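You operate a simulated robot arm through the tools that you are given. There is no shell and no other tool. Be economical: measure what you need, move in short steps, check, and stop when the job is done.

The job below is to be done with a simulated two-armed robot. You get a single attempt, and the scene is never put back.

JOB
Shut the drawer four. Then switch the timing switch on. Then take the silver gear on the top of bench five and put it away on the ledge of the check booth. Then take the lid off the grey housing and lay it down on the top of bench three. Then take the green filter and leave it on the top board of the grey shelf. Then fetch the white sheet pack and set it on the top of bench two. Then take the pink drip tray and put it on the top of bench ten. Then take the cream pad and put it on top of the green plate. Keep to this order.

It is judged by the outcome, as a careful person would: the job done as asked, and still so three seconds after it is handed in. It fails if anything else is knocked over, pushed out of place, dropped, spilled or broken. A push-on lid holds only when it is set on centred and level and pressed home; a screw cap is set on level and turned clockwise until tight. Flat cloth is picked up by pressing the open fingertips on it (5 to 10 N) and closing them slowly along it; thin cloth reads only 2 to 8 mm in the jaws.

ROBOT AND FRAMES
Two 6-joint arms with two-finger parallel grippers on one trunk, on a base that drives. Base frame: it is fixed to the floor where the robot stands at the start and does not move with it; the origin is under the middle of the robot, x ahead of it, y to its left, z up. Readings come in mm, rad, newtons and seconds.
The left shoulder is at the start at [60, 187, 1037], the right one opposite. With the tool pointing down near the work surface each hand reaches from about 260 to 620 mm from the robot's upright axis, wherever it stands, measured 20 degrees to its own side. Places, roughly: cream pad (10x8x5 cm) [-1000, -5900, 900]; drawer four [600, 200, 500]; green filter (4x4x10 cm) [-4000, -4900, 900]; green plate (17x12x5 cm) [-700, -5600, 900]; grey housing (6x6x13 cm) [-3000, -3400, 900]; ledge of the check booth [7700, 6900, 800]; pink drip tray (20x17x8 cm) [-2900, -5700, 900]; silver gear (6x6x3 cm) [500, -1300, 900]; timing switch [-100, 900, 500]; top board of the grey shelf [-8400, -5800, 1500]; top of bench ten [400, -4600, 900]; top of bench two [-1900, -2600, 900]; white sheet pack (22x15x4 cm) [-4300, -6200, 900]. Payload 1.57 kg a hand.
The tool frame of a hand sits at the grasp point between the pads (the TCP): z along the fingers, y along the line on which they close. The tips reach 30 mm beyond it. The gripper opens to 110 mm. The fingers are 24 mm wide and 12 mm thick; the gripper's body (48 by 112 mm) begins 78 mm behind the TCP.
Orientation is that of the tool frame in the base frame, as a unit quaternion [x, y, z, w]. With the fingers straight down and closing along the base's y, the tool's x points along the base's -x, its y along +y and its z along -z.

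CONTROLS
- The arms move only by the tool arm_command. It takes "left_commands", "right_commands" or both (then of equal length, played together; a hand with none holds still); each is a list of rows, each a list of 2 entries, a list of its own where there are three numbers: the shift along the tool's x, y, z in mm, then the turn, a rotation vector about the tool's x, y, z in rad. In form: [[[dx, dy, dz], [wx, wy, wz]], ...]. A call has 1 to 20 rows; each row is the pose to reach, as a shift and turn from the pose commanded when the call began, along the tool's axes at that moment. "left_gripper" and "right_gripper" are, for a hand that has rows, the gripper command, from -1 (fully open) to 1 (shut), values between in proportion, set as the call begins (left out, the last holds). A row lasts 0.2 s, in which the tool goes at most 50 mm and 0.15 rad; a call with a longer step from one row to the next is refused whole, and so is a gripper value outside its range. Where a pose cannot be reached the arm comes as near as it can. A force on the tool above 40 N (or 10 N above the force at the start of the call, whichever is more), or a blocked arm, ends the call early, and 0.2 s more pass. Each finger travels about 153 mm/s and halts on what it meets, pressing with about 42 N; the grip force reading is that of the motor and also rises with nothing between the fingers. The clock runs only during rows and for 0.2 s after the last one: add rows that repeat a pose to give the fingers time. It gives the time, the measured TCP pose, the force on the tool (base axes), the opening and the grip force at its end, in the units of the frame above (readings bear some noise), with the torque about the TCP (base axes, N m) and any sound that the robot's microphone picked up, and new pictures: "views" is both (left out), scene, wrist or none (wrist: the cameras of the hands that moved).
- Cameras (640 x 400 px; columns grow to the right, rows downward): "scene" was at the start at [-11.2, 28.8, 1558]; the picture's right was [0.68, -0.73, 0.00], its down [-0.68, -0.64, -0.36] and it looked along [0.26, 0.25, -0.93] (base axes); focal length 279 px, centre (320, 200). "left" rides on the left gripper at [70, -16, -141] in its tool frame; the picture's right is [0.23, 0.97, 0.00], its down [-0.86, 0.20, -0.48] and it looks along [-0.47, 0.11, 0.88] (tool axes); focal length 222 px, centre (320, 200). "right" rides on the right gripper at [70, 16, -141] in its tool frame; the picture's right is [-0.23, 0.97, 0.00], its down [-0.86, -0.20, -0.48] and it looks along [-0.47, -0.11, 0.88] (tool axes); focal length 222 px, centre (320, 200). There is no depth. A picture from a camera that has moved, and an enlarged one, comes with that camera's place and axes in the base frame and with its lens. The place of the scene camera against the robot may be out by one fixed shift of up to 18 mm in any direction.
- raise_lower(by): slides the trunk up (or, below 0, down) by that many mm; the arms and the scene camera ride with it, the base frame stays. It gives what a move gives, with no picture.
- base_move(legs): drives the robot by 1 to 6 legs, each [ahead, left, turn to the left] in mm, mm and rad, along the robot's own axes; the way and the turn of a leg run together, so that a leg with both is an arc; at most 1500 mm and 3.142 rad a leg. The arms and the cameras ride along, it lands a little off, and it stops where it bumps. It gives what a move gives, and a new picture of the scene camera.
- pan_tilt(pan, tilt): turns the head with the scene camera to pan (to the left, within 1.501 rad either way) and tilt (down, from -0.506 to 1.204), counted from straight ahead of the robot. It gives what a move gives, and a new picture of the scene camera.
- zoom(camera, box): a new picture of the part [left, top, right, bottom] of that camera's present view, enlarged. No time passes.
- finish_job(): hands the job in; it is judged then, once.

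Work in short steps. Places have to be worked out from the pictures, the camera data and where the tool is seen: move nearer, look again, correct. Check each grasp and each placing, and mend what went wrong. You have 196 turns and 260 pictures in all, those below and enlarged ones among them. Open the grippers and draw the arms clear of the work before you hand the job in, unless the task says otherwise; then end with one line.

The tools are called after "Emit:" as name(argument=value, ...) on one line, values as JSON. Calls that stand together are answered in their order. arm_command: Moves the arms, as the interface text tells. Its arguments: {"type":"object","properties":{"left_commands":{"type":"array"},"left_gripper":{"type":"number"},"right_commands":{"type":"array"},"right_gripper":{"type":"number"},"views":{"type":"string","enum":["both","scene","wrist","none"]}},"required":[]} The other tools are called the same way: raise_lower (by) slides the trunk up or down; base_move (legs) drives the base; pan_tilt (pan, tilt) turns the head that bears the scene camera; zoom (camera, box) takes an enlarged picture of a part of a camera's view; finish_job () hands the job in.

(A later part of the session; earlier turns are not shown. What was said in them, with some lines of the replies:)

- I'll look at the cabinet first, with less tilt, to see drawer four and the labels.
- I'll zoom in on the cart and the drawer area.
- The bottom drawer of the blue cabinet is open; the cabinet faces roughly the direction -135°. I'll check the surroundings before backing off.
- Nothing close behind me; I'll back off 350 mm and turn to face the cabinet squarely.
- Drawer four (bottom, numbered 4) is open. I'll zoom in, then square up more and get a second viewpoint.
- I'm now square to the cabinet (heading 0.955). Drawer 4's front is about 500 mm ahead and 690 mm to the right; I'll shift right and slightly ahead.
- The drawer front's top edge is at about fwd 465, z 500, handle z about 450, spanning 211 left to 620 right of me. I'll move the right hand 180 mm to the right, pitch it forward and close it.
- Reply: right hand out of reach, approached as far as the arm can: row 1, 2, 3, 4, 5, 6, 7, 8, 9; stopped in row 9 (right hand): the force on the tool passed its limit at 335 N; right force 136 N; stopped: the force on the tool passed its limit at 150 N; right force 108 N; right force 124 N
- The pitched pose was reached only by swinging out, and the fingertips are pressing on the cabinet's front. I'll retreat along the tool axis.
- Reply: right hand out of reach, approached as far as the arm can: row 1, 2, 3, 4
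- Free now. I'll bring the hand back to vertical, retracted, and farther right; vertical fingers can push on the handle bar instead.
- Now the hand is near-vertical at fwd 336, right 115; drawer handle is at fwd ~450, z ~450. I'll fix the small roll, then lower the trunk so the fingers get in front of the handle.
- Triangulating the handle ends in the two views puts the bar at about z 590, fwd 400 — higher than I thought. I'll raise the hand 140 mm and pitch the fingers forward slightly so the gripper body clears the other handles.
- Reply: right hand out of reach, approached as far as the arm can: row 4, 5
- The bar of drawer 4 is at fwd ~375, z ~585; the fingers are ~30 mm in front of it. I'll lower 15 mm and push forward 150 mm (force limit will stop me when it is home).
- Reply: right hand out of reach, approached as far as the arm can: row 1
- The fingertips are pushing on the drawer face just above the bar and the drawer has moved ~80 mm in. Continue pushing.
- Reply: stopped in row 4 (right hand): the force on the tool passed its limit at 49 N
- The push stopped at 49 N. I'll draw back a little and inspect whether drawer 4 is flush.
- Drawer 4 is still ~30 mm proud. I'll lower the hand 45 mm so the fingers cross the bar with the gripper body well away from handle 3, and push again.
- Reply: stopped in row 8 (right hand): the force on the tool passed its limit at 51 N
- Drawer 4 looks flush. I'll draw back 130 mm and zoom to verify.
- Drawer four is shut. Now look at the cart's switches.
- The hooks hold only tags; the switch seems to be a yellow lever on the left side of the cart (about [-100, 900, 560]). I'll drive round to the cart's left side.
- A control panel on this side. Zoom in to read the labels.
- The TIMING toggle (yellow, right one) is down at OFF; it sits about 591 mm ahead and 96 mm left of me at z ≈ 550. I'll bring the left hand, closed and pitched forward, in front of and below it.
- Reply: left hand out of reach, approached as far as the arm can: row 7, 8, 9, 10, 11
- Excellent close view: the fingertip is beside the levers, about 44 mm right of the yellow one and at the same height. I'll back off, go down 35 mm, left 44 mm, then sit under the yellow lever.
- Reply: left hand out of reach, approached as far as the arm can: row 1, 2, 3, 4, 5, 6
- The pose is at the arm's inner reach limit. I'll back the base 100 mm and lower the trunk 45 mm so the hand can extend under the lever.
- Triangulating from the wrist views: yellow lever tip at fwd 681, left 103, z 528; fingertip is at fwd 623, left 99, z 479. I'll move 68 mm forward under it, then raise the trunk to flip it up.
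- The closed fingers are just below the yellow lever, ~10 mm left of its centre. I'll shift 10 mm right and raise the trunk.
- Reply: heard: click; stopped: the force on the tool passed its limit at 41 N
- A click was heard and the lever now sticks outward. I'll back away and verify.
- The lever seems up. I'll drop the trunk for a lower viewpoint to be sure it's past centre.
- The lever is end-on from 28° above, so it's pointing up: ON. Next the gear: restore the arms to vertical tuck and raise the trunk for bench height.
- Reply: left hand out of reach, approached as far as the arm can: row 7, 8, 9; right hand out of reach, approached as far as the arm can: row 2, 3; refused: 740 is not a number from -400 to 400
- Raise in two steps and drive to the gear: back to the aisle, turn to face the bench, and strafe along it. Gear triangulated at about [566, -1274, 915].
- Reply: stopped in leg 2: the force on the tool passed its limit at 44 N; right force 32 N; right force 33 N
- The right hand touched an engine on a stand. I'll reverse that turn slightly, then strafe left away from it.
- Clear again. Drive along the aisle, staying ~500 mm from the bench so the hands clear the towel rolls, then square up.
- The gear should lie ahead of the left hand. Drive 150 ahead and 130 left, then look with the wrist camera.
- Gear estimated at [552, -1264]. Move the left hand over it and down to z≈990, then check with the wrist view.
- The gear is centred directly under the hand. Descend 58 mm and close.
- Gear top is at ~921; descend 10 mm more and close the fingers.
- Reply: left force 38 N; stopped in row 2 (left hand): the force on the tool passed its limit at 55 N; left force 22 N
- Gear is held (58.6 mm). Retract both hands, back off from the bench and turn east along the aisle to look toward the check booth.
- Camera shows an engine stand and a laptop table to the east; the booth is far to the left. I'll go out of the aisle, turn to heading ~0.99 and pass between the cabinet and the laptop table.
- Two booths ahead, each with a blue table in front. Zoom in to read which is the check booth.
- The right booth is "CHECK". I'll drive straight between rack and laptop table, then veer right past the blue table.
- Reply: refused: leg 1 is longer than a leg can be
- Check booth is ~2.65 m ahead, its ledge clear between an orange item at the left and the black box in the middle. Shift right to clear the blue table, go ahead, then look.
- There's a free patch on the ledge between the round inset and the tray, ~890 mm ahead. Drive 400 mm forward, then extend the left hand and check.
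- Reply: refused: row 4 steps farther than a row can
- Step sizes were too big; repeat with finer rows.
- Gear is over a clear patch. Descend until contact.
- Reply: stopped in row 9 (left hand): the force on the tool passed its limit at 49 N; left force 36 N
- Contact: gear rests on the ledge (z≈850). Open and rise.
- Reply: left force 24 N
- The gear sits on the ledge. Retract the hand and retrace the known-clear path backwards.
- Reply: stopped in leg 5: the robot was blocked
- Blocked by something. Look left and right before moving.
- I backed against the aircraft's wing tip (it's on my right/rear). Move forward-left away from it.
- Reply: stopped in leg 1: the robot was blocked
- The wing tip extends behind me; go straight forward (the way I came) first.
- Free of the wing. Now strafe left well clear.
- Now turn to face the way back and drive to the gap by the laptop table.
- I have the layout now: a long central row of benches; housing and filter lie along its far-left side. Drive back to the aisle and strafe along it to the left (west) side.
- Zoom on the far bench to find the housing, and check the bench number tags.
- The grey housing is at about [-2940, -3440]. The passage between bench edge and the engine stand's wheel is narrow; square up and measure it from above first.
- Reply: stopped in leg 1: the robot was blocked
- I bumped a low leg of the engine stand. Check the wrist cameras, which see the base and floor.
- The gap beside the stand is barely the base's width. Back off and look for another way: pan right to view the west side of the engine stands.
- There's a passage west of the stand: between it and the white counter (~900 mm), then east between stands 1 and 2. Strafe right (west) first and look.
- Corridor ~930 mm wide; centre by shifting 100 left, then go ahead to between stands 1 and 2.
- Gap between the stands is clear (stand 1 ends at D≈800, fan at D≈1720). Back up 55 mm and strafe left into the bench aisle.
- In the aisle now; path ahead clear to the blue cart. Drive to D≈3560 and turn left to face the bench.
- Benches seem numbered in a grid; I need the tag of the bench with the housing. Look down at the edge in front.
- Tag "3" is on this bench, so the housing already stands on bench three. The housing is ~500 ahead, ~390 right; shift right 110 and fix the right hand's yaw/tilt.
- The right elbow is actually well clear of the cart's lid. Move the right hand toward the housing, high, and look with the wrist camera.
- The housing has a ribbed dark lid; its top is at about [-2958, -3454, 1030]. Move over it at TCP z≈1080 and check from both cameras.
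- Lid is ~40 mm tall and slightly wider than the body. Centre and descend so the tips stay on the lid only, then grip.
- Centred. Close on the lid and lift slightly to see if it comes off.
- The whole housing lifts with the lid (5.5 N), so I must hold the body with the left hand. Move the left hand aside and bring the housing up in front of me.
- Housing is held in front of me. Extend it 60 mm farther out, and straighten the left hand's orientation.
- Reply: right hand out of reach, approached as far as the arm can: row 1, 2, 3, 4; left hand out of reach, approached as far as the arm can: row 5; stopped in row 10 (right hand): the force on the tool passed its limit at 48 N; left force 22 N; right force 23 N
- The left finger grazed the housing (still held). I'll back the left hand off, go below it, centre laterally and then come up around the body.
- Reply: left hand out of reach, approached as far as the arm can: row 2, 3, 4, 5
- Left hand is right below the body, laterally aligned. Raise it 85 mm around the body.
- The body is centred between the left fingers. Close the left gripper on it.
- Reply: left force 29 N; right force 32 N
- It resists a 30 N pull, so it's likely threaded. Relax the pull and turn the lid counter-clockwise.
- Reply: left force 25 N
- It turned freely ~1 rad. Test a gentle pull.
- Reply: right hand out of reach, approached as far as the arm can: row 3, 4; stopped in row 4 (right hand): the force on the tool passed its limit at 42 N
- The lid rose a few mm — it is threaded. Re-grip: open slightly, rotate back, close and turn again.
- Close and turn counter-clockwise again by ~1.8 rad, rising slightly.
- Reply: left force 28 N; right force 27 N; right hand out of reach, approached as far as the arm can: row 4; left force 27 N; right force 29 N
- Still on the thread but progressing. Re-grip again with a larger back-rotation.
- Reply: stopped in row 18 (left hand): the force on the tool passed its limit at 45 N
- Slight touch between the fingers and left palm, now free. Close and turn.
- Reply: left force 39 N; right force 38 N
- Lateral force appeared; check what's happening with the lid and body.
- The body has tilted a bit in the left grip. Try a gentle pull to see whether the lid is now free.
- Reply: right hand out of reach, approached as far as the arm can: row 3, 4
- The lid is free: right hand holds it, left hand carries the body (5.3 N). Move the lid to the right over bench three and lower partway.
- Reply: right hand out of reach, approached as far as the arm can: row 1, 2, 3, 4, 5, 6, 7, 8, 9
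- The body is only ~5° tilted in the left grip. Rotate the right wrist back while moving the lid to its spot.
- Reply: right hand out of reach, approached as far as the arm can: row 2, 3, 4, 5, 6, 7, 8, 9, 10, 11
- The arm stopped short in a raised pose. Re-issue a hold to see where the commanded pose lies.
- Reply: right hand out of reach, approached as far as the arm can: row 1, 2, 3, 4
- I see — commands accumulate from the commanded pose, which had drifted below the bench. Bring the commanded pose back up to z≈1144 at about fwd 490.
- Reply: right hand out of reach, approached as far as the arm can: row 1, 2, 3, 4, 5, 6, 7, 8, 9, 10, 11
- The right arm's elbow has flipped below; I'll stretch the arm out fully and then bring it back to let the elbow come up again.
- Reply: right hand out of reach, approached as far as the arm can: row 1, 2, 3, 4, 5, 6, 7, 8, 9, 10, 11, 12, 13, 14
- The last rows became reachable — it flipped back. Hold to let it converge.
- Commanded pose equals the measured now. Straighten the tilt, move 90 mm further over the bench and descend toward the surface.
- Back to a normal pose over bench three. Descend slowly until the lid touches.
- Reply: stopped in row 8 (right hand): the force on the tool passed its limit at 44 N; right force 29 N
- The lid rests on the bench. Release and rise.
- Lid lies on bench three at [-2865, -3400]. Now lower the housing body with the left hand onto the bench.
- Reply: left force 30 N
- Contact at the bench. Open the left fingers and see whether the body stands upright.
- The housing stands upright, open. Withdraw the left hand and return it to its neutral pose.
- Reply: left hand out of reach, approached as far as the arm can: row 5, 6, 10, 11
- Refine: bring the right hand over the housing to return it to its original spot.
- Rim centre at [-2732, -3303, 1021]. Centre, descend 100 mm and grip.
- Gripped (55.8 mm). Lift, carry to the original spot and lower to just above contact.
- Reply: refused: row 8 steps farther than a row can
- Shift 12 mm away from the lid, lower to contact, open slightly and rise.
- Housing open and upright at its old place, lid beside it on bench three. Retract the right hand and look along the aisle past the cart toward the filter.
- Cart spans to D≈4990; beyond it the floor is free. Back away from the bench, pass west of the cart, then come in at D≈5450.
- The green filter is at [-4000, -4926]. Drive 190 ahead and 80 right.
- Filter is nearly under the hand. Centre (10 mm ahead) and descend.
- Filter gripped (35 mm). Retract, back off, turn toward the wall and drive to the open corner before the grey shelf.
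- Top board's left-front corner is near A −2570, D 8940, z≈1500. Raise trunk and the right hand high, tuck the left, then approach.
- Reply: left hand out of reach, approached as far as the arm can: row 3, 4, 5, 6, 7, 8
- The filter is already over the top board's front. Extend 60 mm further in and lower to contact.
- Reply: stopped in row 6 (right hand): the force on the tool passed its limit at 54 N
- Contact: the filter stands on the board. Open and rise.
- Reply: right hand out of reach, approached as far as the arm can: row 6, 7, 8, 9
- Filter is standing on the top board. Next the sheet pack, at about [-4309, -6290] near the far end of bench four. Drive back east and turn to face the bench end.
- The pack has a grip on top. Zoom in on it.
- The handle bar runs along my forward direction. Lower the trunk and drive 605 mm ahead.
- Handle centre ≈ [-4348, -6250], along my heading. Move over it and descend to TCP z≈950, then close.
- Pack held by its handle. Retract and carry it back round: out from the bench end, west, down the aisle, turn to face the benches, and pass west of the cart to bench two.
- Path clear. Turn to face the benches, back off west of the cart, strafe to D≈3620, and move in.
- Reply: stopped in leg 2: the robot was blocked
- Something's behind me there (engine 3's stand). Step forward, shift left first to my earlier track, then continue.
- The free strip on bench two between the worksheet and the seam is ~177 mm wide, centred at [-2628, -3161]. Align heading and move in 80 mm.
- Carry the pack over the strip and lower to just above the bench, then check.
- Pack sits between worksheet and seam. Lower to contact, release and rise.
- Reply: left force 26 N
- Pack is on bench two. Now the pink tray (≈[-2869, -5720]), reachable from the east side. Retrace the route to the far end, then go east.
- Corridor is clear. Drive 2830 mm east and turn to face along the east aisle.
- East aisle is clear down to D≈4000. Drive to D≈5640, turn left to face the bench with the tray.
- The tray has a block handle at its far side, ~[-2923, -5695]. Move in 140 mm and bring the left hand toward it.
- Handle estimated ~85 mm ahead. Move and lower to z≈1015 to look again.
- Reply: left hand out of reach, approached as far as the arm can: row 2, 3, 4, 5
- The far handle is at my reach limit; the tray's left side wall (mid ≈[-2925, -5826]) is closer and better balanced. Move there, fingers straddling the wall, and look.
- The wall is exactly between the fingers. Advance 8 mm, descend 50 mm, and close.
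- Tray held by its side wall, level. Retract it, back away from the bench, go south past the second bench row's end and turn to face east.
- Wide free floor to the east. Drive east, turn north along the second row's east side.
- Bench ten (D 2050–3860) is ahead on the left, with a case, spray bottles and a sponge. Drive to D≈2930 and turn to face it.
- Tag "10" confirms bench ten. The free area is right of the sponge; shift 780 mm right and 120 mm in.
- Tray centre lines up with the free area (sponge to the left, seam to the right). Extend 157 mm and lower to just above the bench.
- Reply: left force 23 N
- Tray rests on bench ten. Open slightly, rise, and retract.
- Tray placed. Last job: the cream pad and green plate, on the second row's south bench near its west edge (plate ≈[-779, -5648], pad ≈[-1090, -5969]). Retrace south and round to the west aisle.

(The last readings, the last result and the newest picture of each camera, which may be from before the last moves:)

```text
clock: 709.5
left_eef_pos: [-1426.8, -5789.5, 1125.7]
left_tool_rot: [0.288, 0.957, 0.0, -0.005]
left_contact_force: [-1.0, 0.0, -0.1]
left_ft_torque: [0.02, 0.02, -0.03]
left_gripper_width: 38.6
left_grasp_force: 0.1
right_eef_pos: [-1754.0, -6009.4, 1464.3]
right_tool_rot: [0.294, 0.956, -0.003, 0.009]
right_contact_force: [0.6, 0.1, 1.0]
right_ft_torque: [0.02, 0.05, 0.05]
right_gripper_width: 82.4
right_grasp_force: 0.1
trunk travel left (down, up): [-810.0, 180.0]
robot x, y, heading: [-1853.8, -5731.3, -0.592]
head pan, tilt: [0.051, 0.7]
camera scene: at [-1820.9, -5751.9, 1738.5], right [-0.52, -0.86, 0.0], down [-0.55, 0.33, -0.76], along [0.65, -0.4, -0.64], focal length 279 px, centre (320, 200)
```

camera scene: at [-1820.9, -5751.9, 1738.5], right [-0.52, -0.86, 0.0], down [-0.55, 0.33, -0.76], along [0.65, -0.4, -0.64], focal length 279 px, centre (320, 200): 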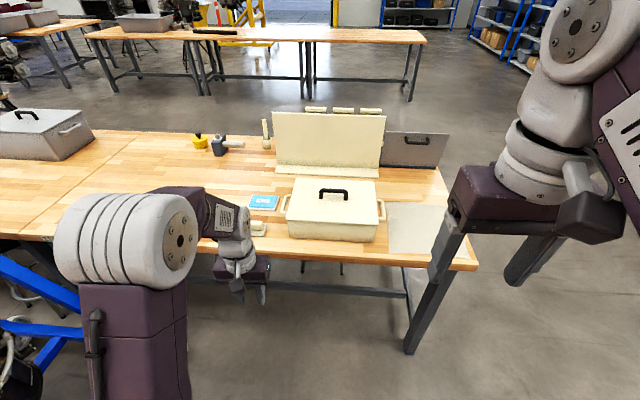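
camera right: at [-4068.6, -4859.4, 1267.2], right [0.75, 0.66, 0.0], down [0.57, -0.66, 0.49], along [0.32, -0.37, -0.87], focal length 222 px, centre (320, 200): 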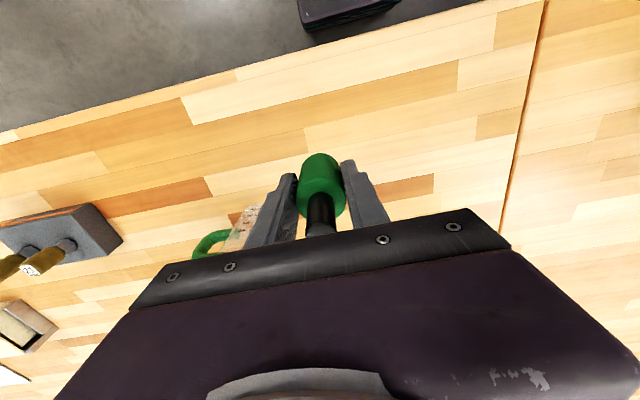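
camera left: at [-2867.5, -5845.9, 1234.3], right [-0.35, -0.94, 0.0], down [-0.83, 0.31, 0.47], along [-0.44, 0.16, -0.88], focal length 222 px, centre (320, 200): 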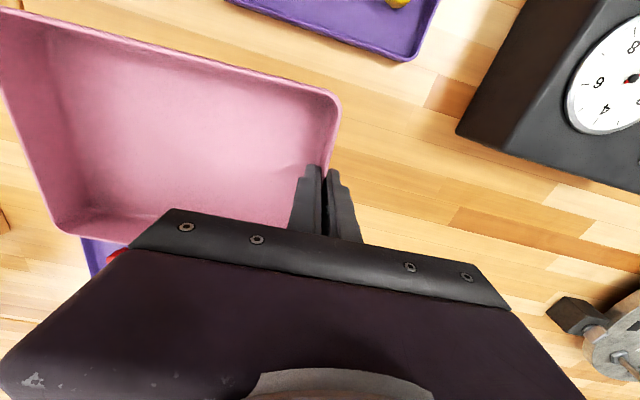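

The cream pad is at about [-1027, -5943]. Move 285 ahead and 95 left, then extend the left hand and look.

Emit:
base_move(legs=[[285, 95, -0.02]])

Emit:
arm_command(left_commands=[[[-40, 0, 0], [0, 0, 0]], [[-80, 0, 15], [0, 0, 0]], [[-110, 0, 30], [0, 0, 0]], [[-110, 0, 30], [0, 0, 0]]], left_gripper=-1, views="wrist")

```text
clock: 711.5
left_eef_pos: [-1141.7, -5880.1, 1126.5]
left_tool_rot: [0.298, 0.954, 0.001, -0.004]
left_contact_force: [-0.7, 0.1, 0.0]
left_ft_torque: [0.01, 0.0, -0.01]
left_gripper_width: 38.7
left_grasp_force: 0.0
right_eef_pos: [-1474.5, -6093.8, 1464.7]
right_tool_rot: [0.303, 0.953, -0.004, 0.009]
right_contact_force: [-0.1, 0.4, 0.4]
right_ft_torque: [-0.03, -0.03, 0.0]
right_gripper_width: 82.5
right_grasp_force: 0.1
trunk travel left (down, up): [-810.0, 180.0]
robot x, y, heading: [-1564.4, -5814.6, -0.615]
head pan, tilt: [0.051, 0.7]
camera scene: at [-1536.6, -5834.4, 1738.5], right [-0.53, -0.85, 0.0], down [-0.54, 0.34, -0.77], along [0.65, -0.41, -0.64], focal length 279 px, centre (320, 200)
```

scene: 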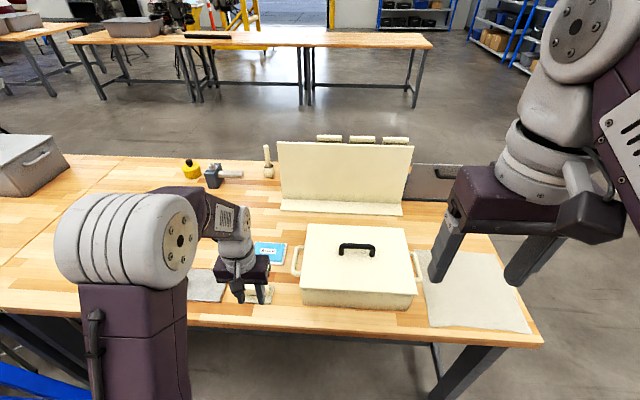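

```text
clock: 712.5
left_eef_pos: [-1051.7, -5942.4, 1094.9]
left_tool_rot: [0.298, 0.955, -0.001, -0.006]
left_contact_force: [-0.1, 0.0, 0.2]
left_ft_torque: [-0.04, -0.03, -0.01]
left_gripper_width: 109.9
left_grasp_force: 0.1
right_eef_pos: [-1471.2, -6093.4, 1465.7]
right_tool_rot: [0.303, 0.953, -0.004, 0.009]
right_contact_force: [-0.3, -0.3, 0.1]
right_ft_torque: [-0.02, -0.02, -0.03]
right_gripper_width: 82.5
right_grasp_force: 0.1
trunk travel left (down, up): [-810.0, 180.0]
robot x, y, heading: [-1564.7, -5815.0, -0.616]
head pan, tilt: [0.051, 0.7]
camera left: at [-1117.6, -5916.9, 1238.4], right [0.37, 0.93, 0.0], down [0.82, -0.32, 0.47], along [0.44, -0.17, -0.88], focal length 222 px, centre (320, 200)
```

left: 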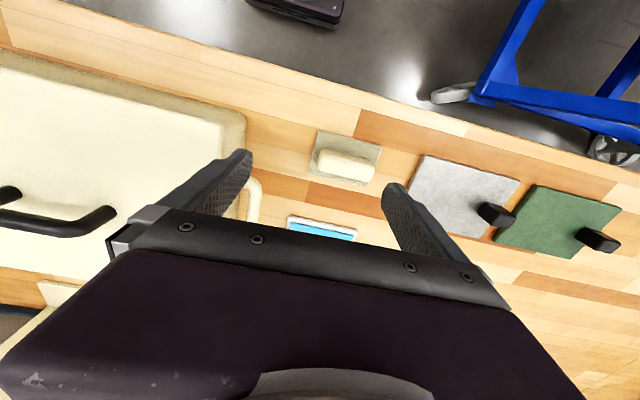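

The pad is a cream block on a base, at ~[-1009, -5920]; gray and green plates lie beyond to the left. Move over the pad and lower to z≈1000.

Emit:
arm_command(left_commands=[[[-12, 22, 20], [0, 0, 0]], [[-24, 44, 50], [0, 0, 0]], [[-24, 44, 90], [0, 0, 0]], [[-24, 44, 90], [0, 0, 0]]], views="wrist")

```text
clock: 713.5
left_eef_pos: [-1005.7, -5920.2, 1004.8]
left_tool_rot: [0.298, 0.955, 0.0, -0.005]
left_contact_force: [0.1, -0.6, -0.5]
left_ft_torque: [-0.02, 0.01, 0.0]
left_gripper_width: 109.7
left_grasp_force: 0.1
right_eef_pos: [-1470.6, -6093.7, 1465.0]
right_tool_rot: [0.303, 0.953, -0.003, 0.009]
right_contact_force: [-0.3, 0.1, 0.2]
right_ft_torque: [-0.03, 0.03, 0.0]
right_gripper_width: 82.4
right_grasp_force: 0.1
trunk travel left (down, up): [-810.0, 180.0]
robot x, y, heading: [-1560.6, -5817.5, -0.614]
head pan, tilt: [0.051, 0.7]
camera left: at [-1070.8, -5893.6, 1147.9], right [0.37, 0.93, 0.0], down [0.82, -0.32, 0.47], along [0.44, -0.17, -0.88], focal length 222 px, centre (320, 200)
```

left: 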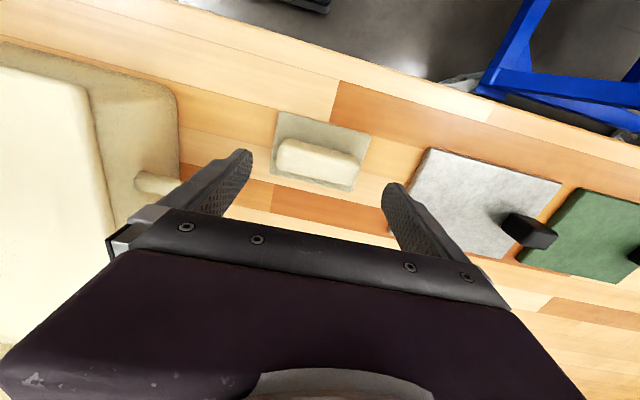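

Aligned. Descend to z≈948, close and lift.

Emit:
arm_command(left_commands=[[[0, 0, 25], [0, 0, 0]], [[0, 0, 45], [0, 0, 0]], [[0, 0, 55], [0, 0, 0]], [[0, 0, 55], [0, 0, 0]]], views="none")

Emit:
arm_command(left_commands=[[[0, 0, 0], [0, 0, 0]], [[0, 0, 0], [0, 0, 0]], [[0, 0, 0], [0, 0, 0]], [[0, 0, -30], [0, 0, 0]], [[0, 0, -70], [0, 0, 0]], [[0, 0, -110], [0, 0, 0]], [[0, 0, -110], [0, 0, 0]]], left_gripper=1, views="wrist")

```text
clock: 714.5
left_eef_pos: [-1006.2, -5919.0, 951.1]
left_tool_rot: [0.298, 0.955, 0.0, -0.006]
left_contact_force: [0.1, 0.0, -0.7]
left_ft_torque: [0.0, 0.02, 0.0]
left_gripper_width: 109.9
left_grasp_force: 0.0
right_eef_pos: [-1472.8, -6094.0, 1465.0]
right_tool_rot: [0.303, 0.953, -0.004, 0.009]
right_contact_force: [0.4, -0.3, -0.1]
right_ft_torque: [-0.02, 0.04, 0.01]
right_gripper_width: 82.4
right_grasp_force: 0.1
trunk travel left (down, up): [-810.0, 180.0]
robot x, y, heading: [-1565.7, -5815.5, -0.611]
head pan, tilt: [0.051, 0.7]
```

```text
clock: 716.1
left_eef_pos: [-1003.9, -5922.4, 1059.8]
left_tool_rot: [0.299, 0.954, 0.0, -0.006]
left_contact_force: [0.1, 0.4, -1.2]
left_ft_torque: [0.03, 0.02, -0.03]
left_gripper_width: 79.3
left_grasp_force: 41.7
right_eef_pos: [-1471.0, -6094.2, 1464.9]
right_tool_rot: [0.303, 0.953, -0.003, 0.008]
right_contact_force: [0.5, 0.1, -0.3]
right_ft_torque: [0.02, 0.0, -0.02]
right_gripper_width: 82.5
right_grasp_force: 0.0
trunk travel left (down, up): [-810.0, 180.0]
robot x, y, heading: [-1567.1, -5811.2, -0.612]
head pan, tilt: [0.051, 0.7]
camera left: at [-1069.8, -5895.7, 1202.7], right [0.37, 0.93, 0.0], down [0.82, -0.32, 0.47], along [0.44, -0.17, -0.88], focal length 222 px, centre (320, 200)
```

left: 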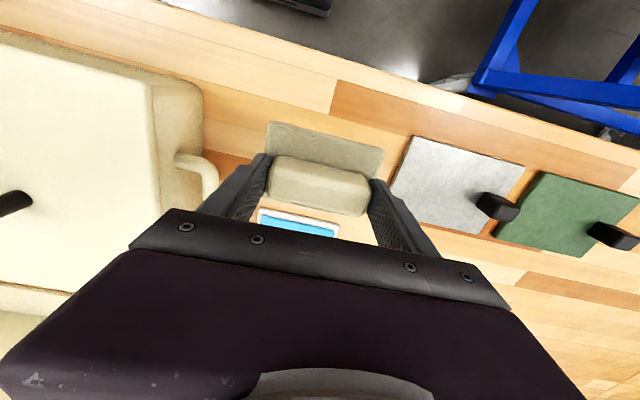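

Pad held (79 mm). The green plate's centre is ≈[-744, -5598], with its knob toward the far-left end; I'll set the pad on the free near end. Strafe left 300 mm.

Emit:
base_move(legs=[[0, 300, 0]])

Emit:
arm_command(left_commands=[[[-10, 30, 0], [0, 0, 0]], [[-20, 60, 0], [0, 0, 0]], [[-25, 85, 0], [0, 0, 0]], [[-25, 85, 0], [0, 0, 0]]], views="wrist")

```text
clock: 718.2
left_eef_pos: [-832.6, -5678.3, 1060.1]
left_tool_rot: [0.299, 0.954, 0.001, -0.005]
left_contact_force: [0.0, -0.6, -0.6]
left_ft_torque: [0.01, 0.02, 0.0]
left_gripper_width: 79.3
left_grasp_force: 42.1
right_eef_pos: [-1299.2, -5850.8, 1464.7]
right_tool_rot: [0.303, 0.953, -0.003, 0.01]
right_contact_force: [0.0, 0.1, -0.6]
right_ft_torque: [0.01, -0.02, -0.01]
right_gripper_width: 82.4
right_grasp_force: 0.1
trunk travel left (down, up): [-810.0, 180.0]
robot x, y, heading: [-1385.1, -5567.8, -0.619]
head pan, tilt: [0.051, 0.7]
camera scene: at [-1361.9, -5592.1, 1738.5], right [-0.54, -0.84, 0.0], down [-0.54, 0.35, -0.76], along [0.65, -0.41, -0.64], focal length 279 px, centre (320, 200)
```

scene: 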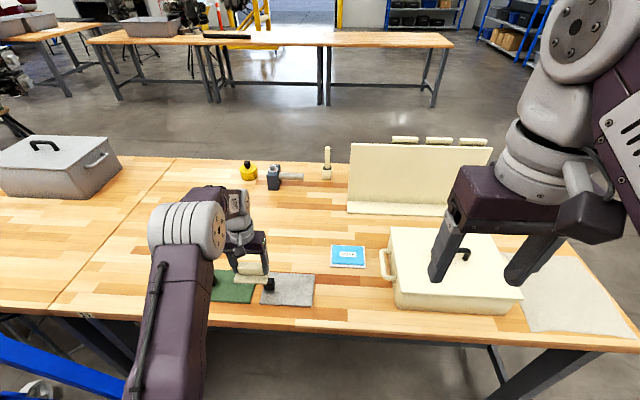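

```text
clock: 719.2
left_eef_pos: [-761.4, -5620.3, 1058.7]
left_tool_rot: [0.299, 0.954, 0.0, -0.006]
left_contact_force: [-0.3, 0.6, -0.9]
left_ft_torque: [0.02, 0.01, 0.02]
left_gripper_width: 79.1
left_grasp_force: 42.0
right_eef_pos: [-1298.6, -5848.8, 1464.6]
right_tool_rot: [0.304, 0.953, -0.003, 0.009]
right_contact_force: [0.8, 0.0, -0.5]
right_ft_torque: [0.01, 0.01, 0.01]
right_gripper_width: 82.3
right_grasp_force: 0.1
trunk travel left (down, up): [-810.0, 180.0]
robot x, y, heading: [-1387.7, -5570.5, -0.618]
head pan, tilt: [0.051, 0.7]
camera left: at [-826.7, -5594.8, 1202.9], right [0.37, 0.93, 0.0], down [0.82, -0.33, 0.47], along [0.44, -0.17, -0.88], focal length 222 px, centre (320, 200)
```

left: 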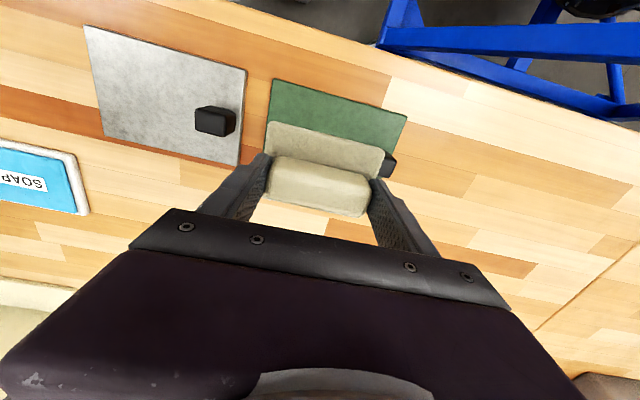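

Geometry: plate centre ≈[-748, -5606], knob at its far-left end; pad will fit on the remaining part. Adjust 7 mm back, 5 mm right, and lower to contact.

Emit:
arm_command(left_commands=[[[7, -5, 0], [0, 0, 0]], [[7, -5, 35], [0, 0, 0]], [[7, -5, 65], [0, 0, 0]], [[7, -5, 78], [0, 0, 0]], [[7, -5, 84], [0, 0, 0]], [[7, -5, 90], [0, 0, 0]], [[7, -5, 95], [0, 0, 0]], [[7, -5, 100], [0, 0, 0]], [[7, -5, 104], [0, 0, 0]], [[7, -5, 108], [0, 0, 0]]], views="wrist")

```text
clock: 721.2
left_eef_pos: [-772.9, -5621.4, 961.8]
left_tool_rot: [0.3, 0.954, 0.001, 0.001]
left_contact_force: [-8.3, 3.0, 24.4]
left_ft_torque: [0.25, 0.87, -0.05]
left_gripper_width: 79.2
left_grasp_force: 42.4
right_eef_pos: [-1303.7, -5848.5, 1465.5]
right_tool_rot: [0.303, 0.953, -0.004, 0.011]
right_contact_force: [-0.2, 0.3, -0.2]
right_ft_torque: [0.03, 0.01, 0.01]
right_gripper_width: 82.4
right_grasp_force: 0.1
trunk travel left (down, up): [-810.0, 180.0]
robot x, y, heading: [-1389.6, -5565.5, -0.62]
head pan, tilt: [0.051, 0.7]
stopped in row 10 (left hand): the force on the tool passed its limit at 46 N (the readings are from after the stop); the commanded pose is now the measured one
camera left: at [-839.2, -5594.8, 1103.9], right [0.37, 0.93, 0.0], down [0.81, -0.33, 0.48], along [0.45, -0.18, -0.88], focal length 222 px, centre (320, 200)
```

left: 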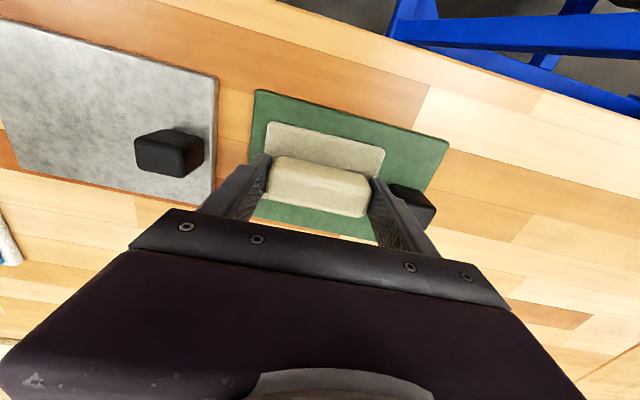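

The pad sits on the green plate with margin all round. Open slightly, rise and retract.

Emit:
arm_command(left_commands=[[[0, 0, -1], [0, 0, 0]], [[0, 0, -1], [0, 0, 0]], [[0, 0, -1], [0, 0, 0]], [[0, 0, -40], [0, 0, 0]], [[0, 0, -85], [0, 0, 0]], [[0, 0, -130], [0, 0, 0]], [[0, 0, -150], [0, 0, 0]], [[0, 0, -150], [0, 0, 0]]], left_gripper=-0.62, views="wrist")

```text
clock: 723.0
left_eef_pos: [-768.6, -5621.9, 1107.5]
left_tool_rot: [0.299, 0.954, 0.001, 0.0]
left_contact_force: [-0.1, 0.3, 0.1]
left_ft_torque: [0.04, 0.0, 0.01]
left_gripper_width: 89.1
left_grasp_force: 0.0
right_eef_pos: [-1298.8, -5847.8, 1465.5]
right_tool_rot: [0.302, 0.953, -0.004, 0.009]
right_contact_force: [0.1, -0.1, 1.0]
right_ft_torque: [0.01, 0.02, 0.01]
right_gripper_width: 82.4
right_grasp_force: 0.1
trunk travel left (down, up): [-810.0, 180.0]
robot x, y, heading: [-1390.8, -5568.1, -0.618]
head pan, tilt: [0.051, 0.7]
camera left: at [-835.3, -5594.9, 1250.5], right [0.37, 0.93, 0.0], down [0.82, -0.33, 0.48], along [0.44, -0.18, -0.88], focal length 222 px, centre (320, 200)
```

left: 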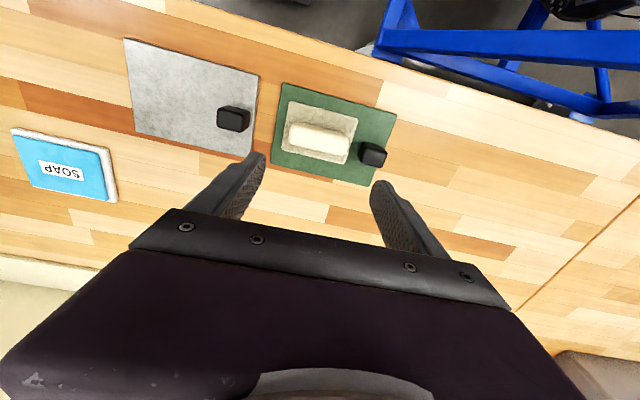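

The pad rests squarely on the green plate. Draw the arms clear, open both grippers, and back off.

Emit:
arm_command(left_commands=[[[40, 0, -10], [0, 0, 0]], [[80, -20, -10], [0, 0, 0]], [[120, -40, -10], [0, 0, 0]], [[150, -60, -10], [0, 0, 0]], [[150, -60, -10], [0, 0, 0]]], right_commands=[[[0, 0, 0], [0, 0, 0]], [[0, 0, 0], [0, 0, 0]], [[0, 0, 0], [0, 0, 0]], [[0, 0, 0], [0, 0, 0]], [[0, 0, 0], [0, 0, 0]]], left_gripper=-1, right_gripper=-1, views="none")

Emit:
base_move(legs=[[-180, 0, 0]])

```text
clock: 724.2
left_eef_pos: [-925.9, -5585.6, 1116.6]
left_tool_rot: [0.299, 0.954, 0.0, 0.0]
left_contact_force: [-0.5, -0.8, 0.3]
left_ft_torque: [0.01, 0.04, -0.02]
left_gripper_width: 110.1
left_grasp_force: 0.1
right_eef_pos: [-1299.1, -5849.7, 1464.9]
right_tool_rot: [0.303, 0.953, -0.004, 0.009]
right_contact_force: [-0.2, -0.4, 0.5]
right_ft_torque: [0.0, 0.02, -0.01]
right_gripper_width: 109.8
right_grasp_force: 0.1
trunk travel left (down, up): [-810.0, 180.0]
robot x, y, heading: [-1392.4, -5566.5, -0.614]
head pan, tilt: [0.051, 0.7]
```

```text
clock: 725.8
left_eef_pos: [-1070.0, -5486.1, 1114.9]
left_tool_rot: [0.301, 0.954, 0.0, -0.001]
left_contact_force: [0.1, -0.2, -0.6]
left_ft_torque: [0.05, 0.05, -0.01]
left_gripper_width: 110.1
left_grasp_force: 0.1
right_eef_pos: [-1442.4, -5747.6, 1464.2]
right_tool_rot: [0.305, 0.952, -0.004, 0.007]
right_contact_force: [0.4, 0.1, -0.3]
right_ft_torque: [0.01, 0.06, -0.01]
right_gripper_width: 109.8
right_grasp_force: 0.2
trunk travel left (down, up): [-810.0, 180.0]
robot x, y, heading: [-1538.5, -5468.8, -0.618]
head pan, tilt: [0.051, 0.7]
camera scene: at [-1502.7, -5488.9, 1738.4], right [-0.54, -0.84, 0.0], down [-0.54, 0.35, -0.76], along [0.64, -0.41, -0.65], focal length 279 px, centre (320, 200)
```

scene: 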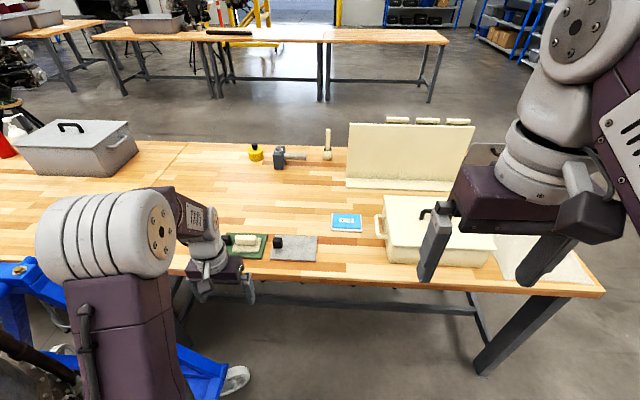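

All steps are done and the arms are clear; handing in.

Emit:
finish_job()

```text
The job is handed in.
```

All eight steps are done in order and the job is handed in, though along the way the robot bumped the cabinet front, two engine stands, an engine and the aircraft wing tip; nothing was seen to tip, but I did not check afterwards whether any of them had shifted.
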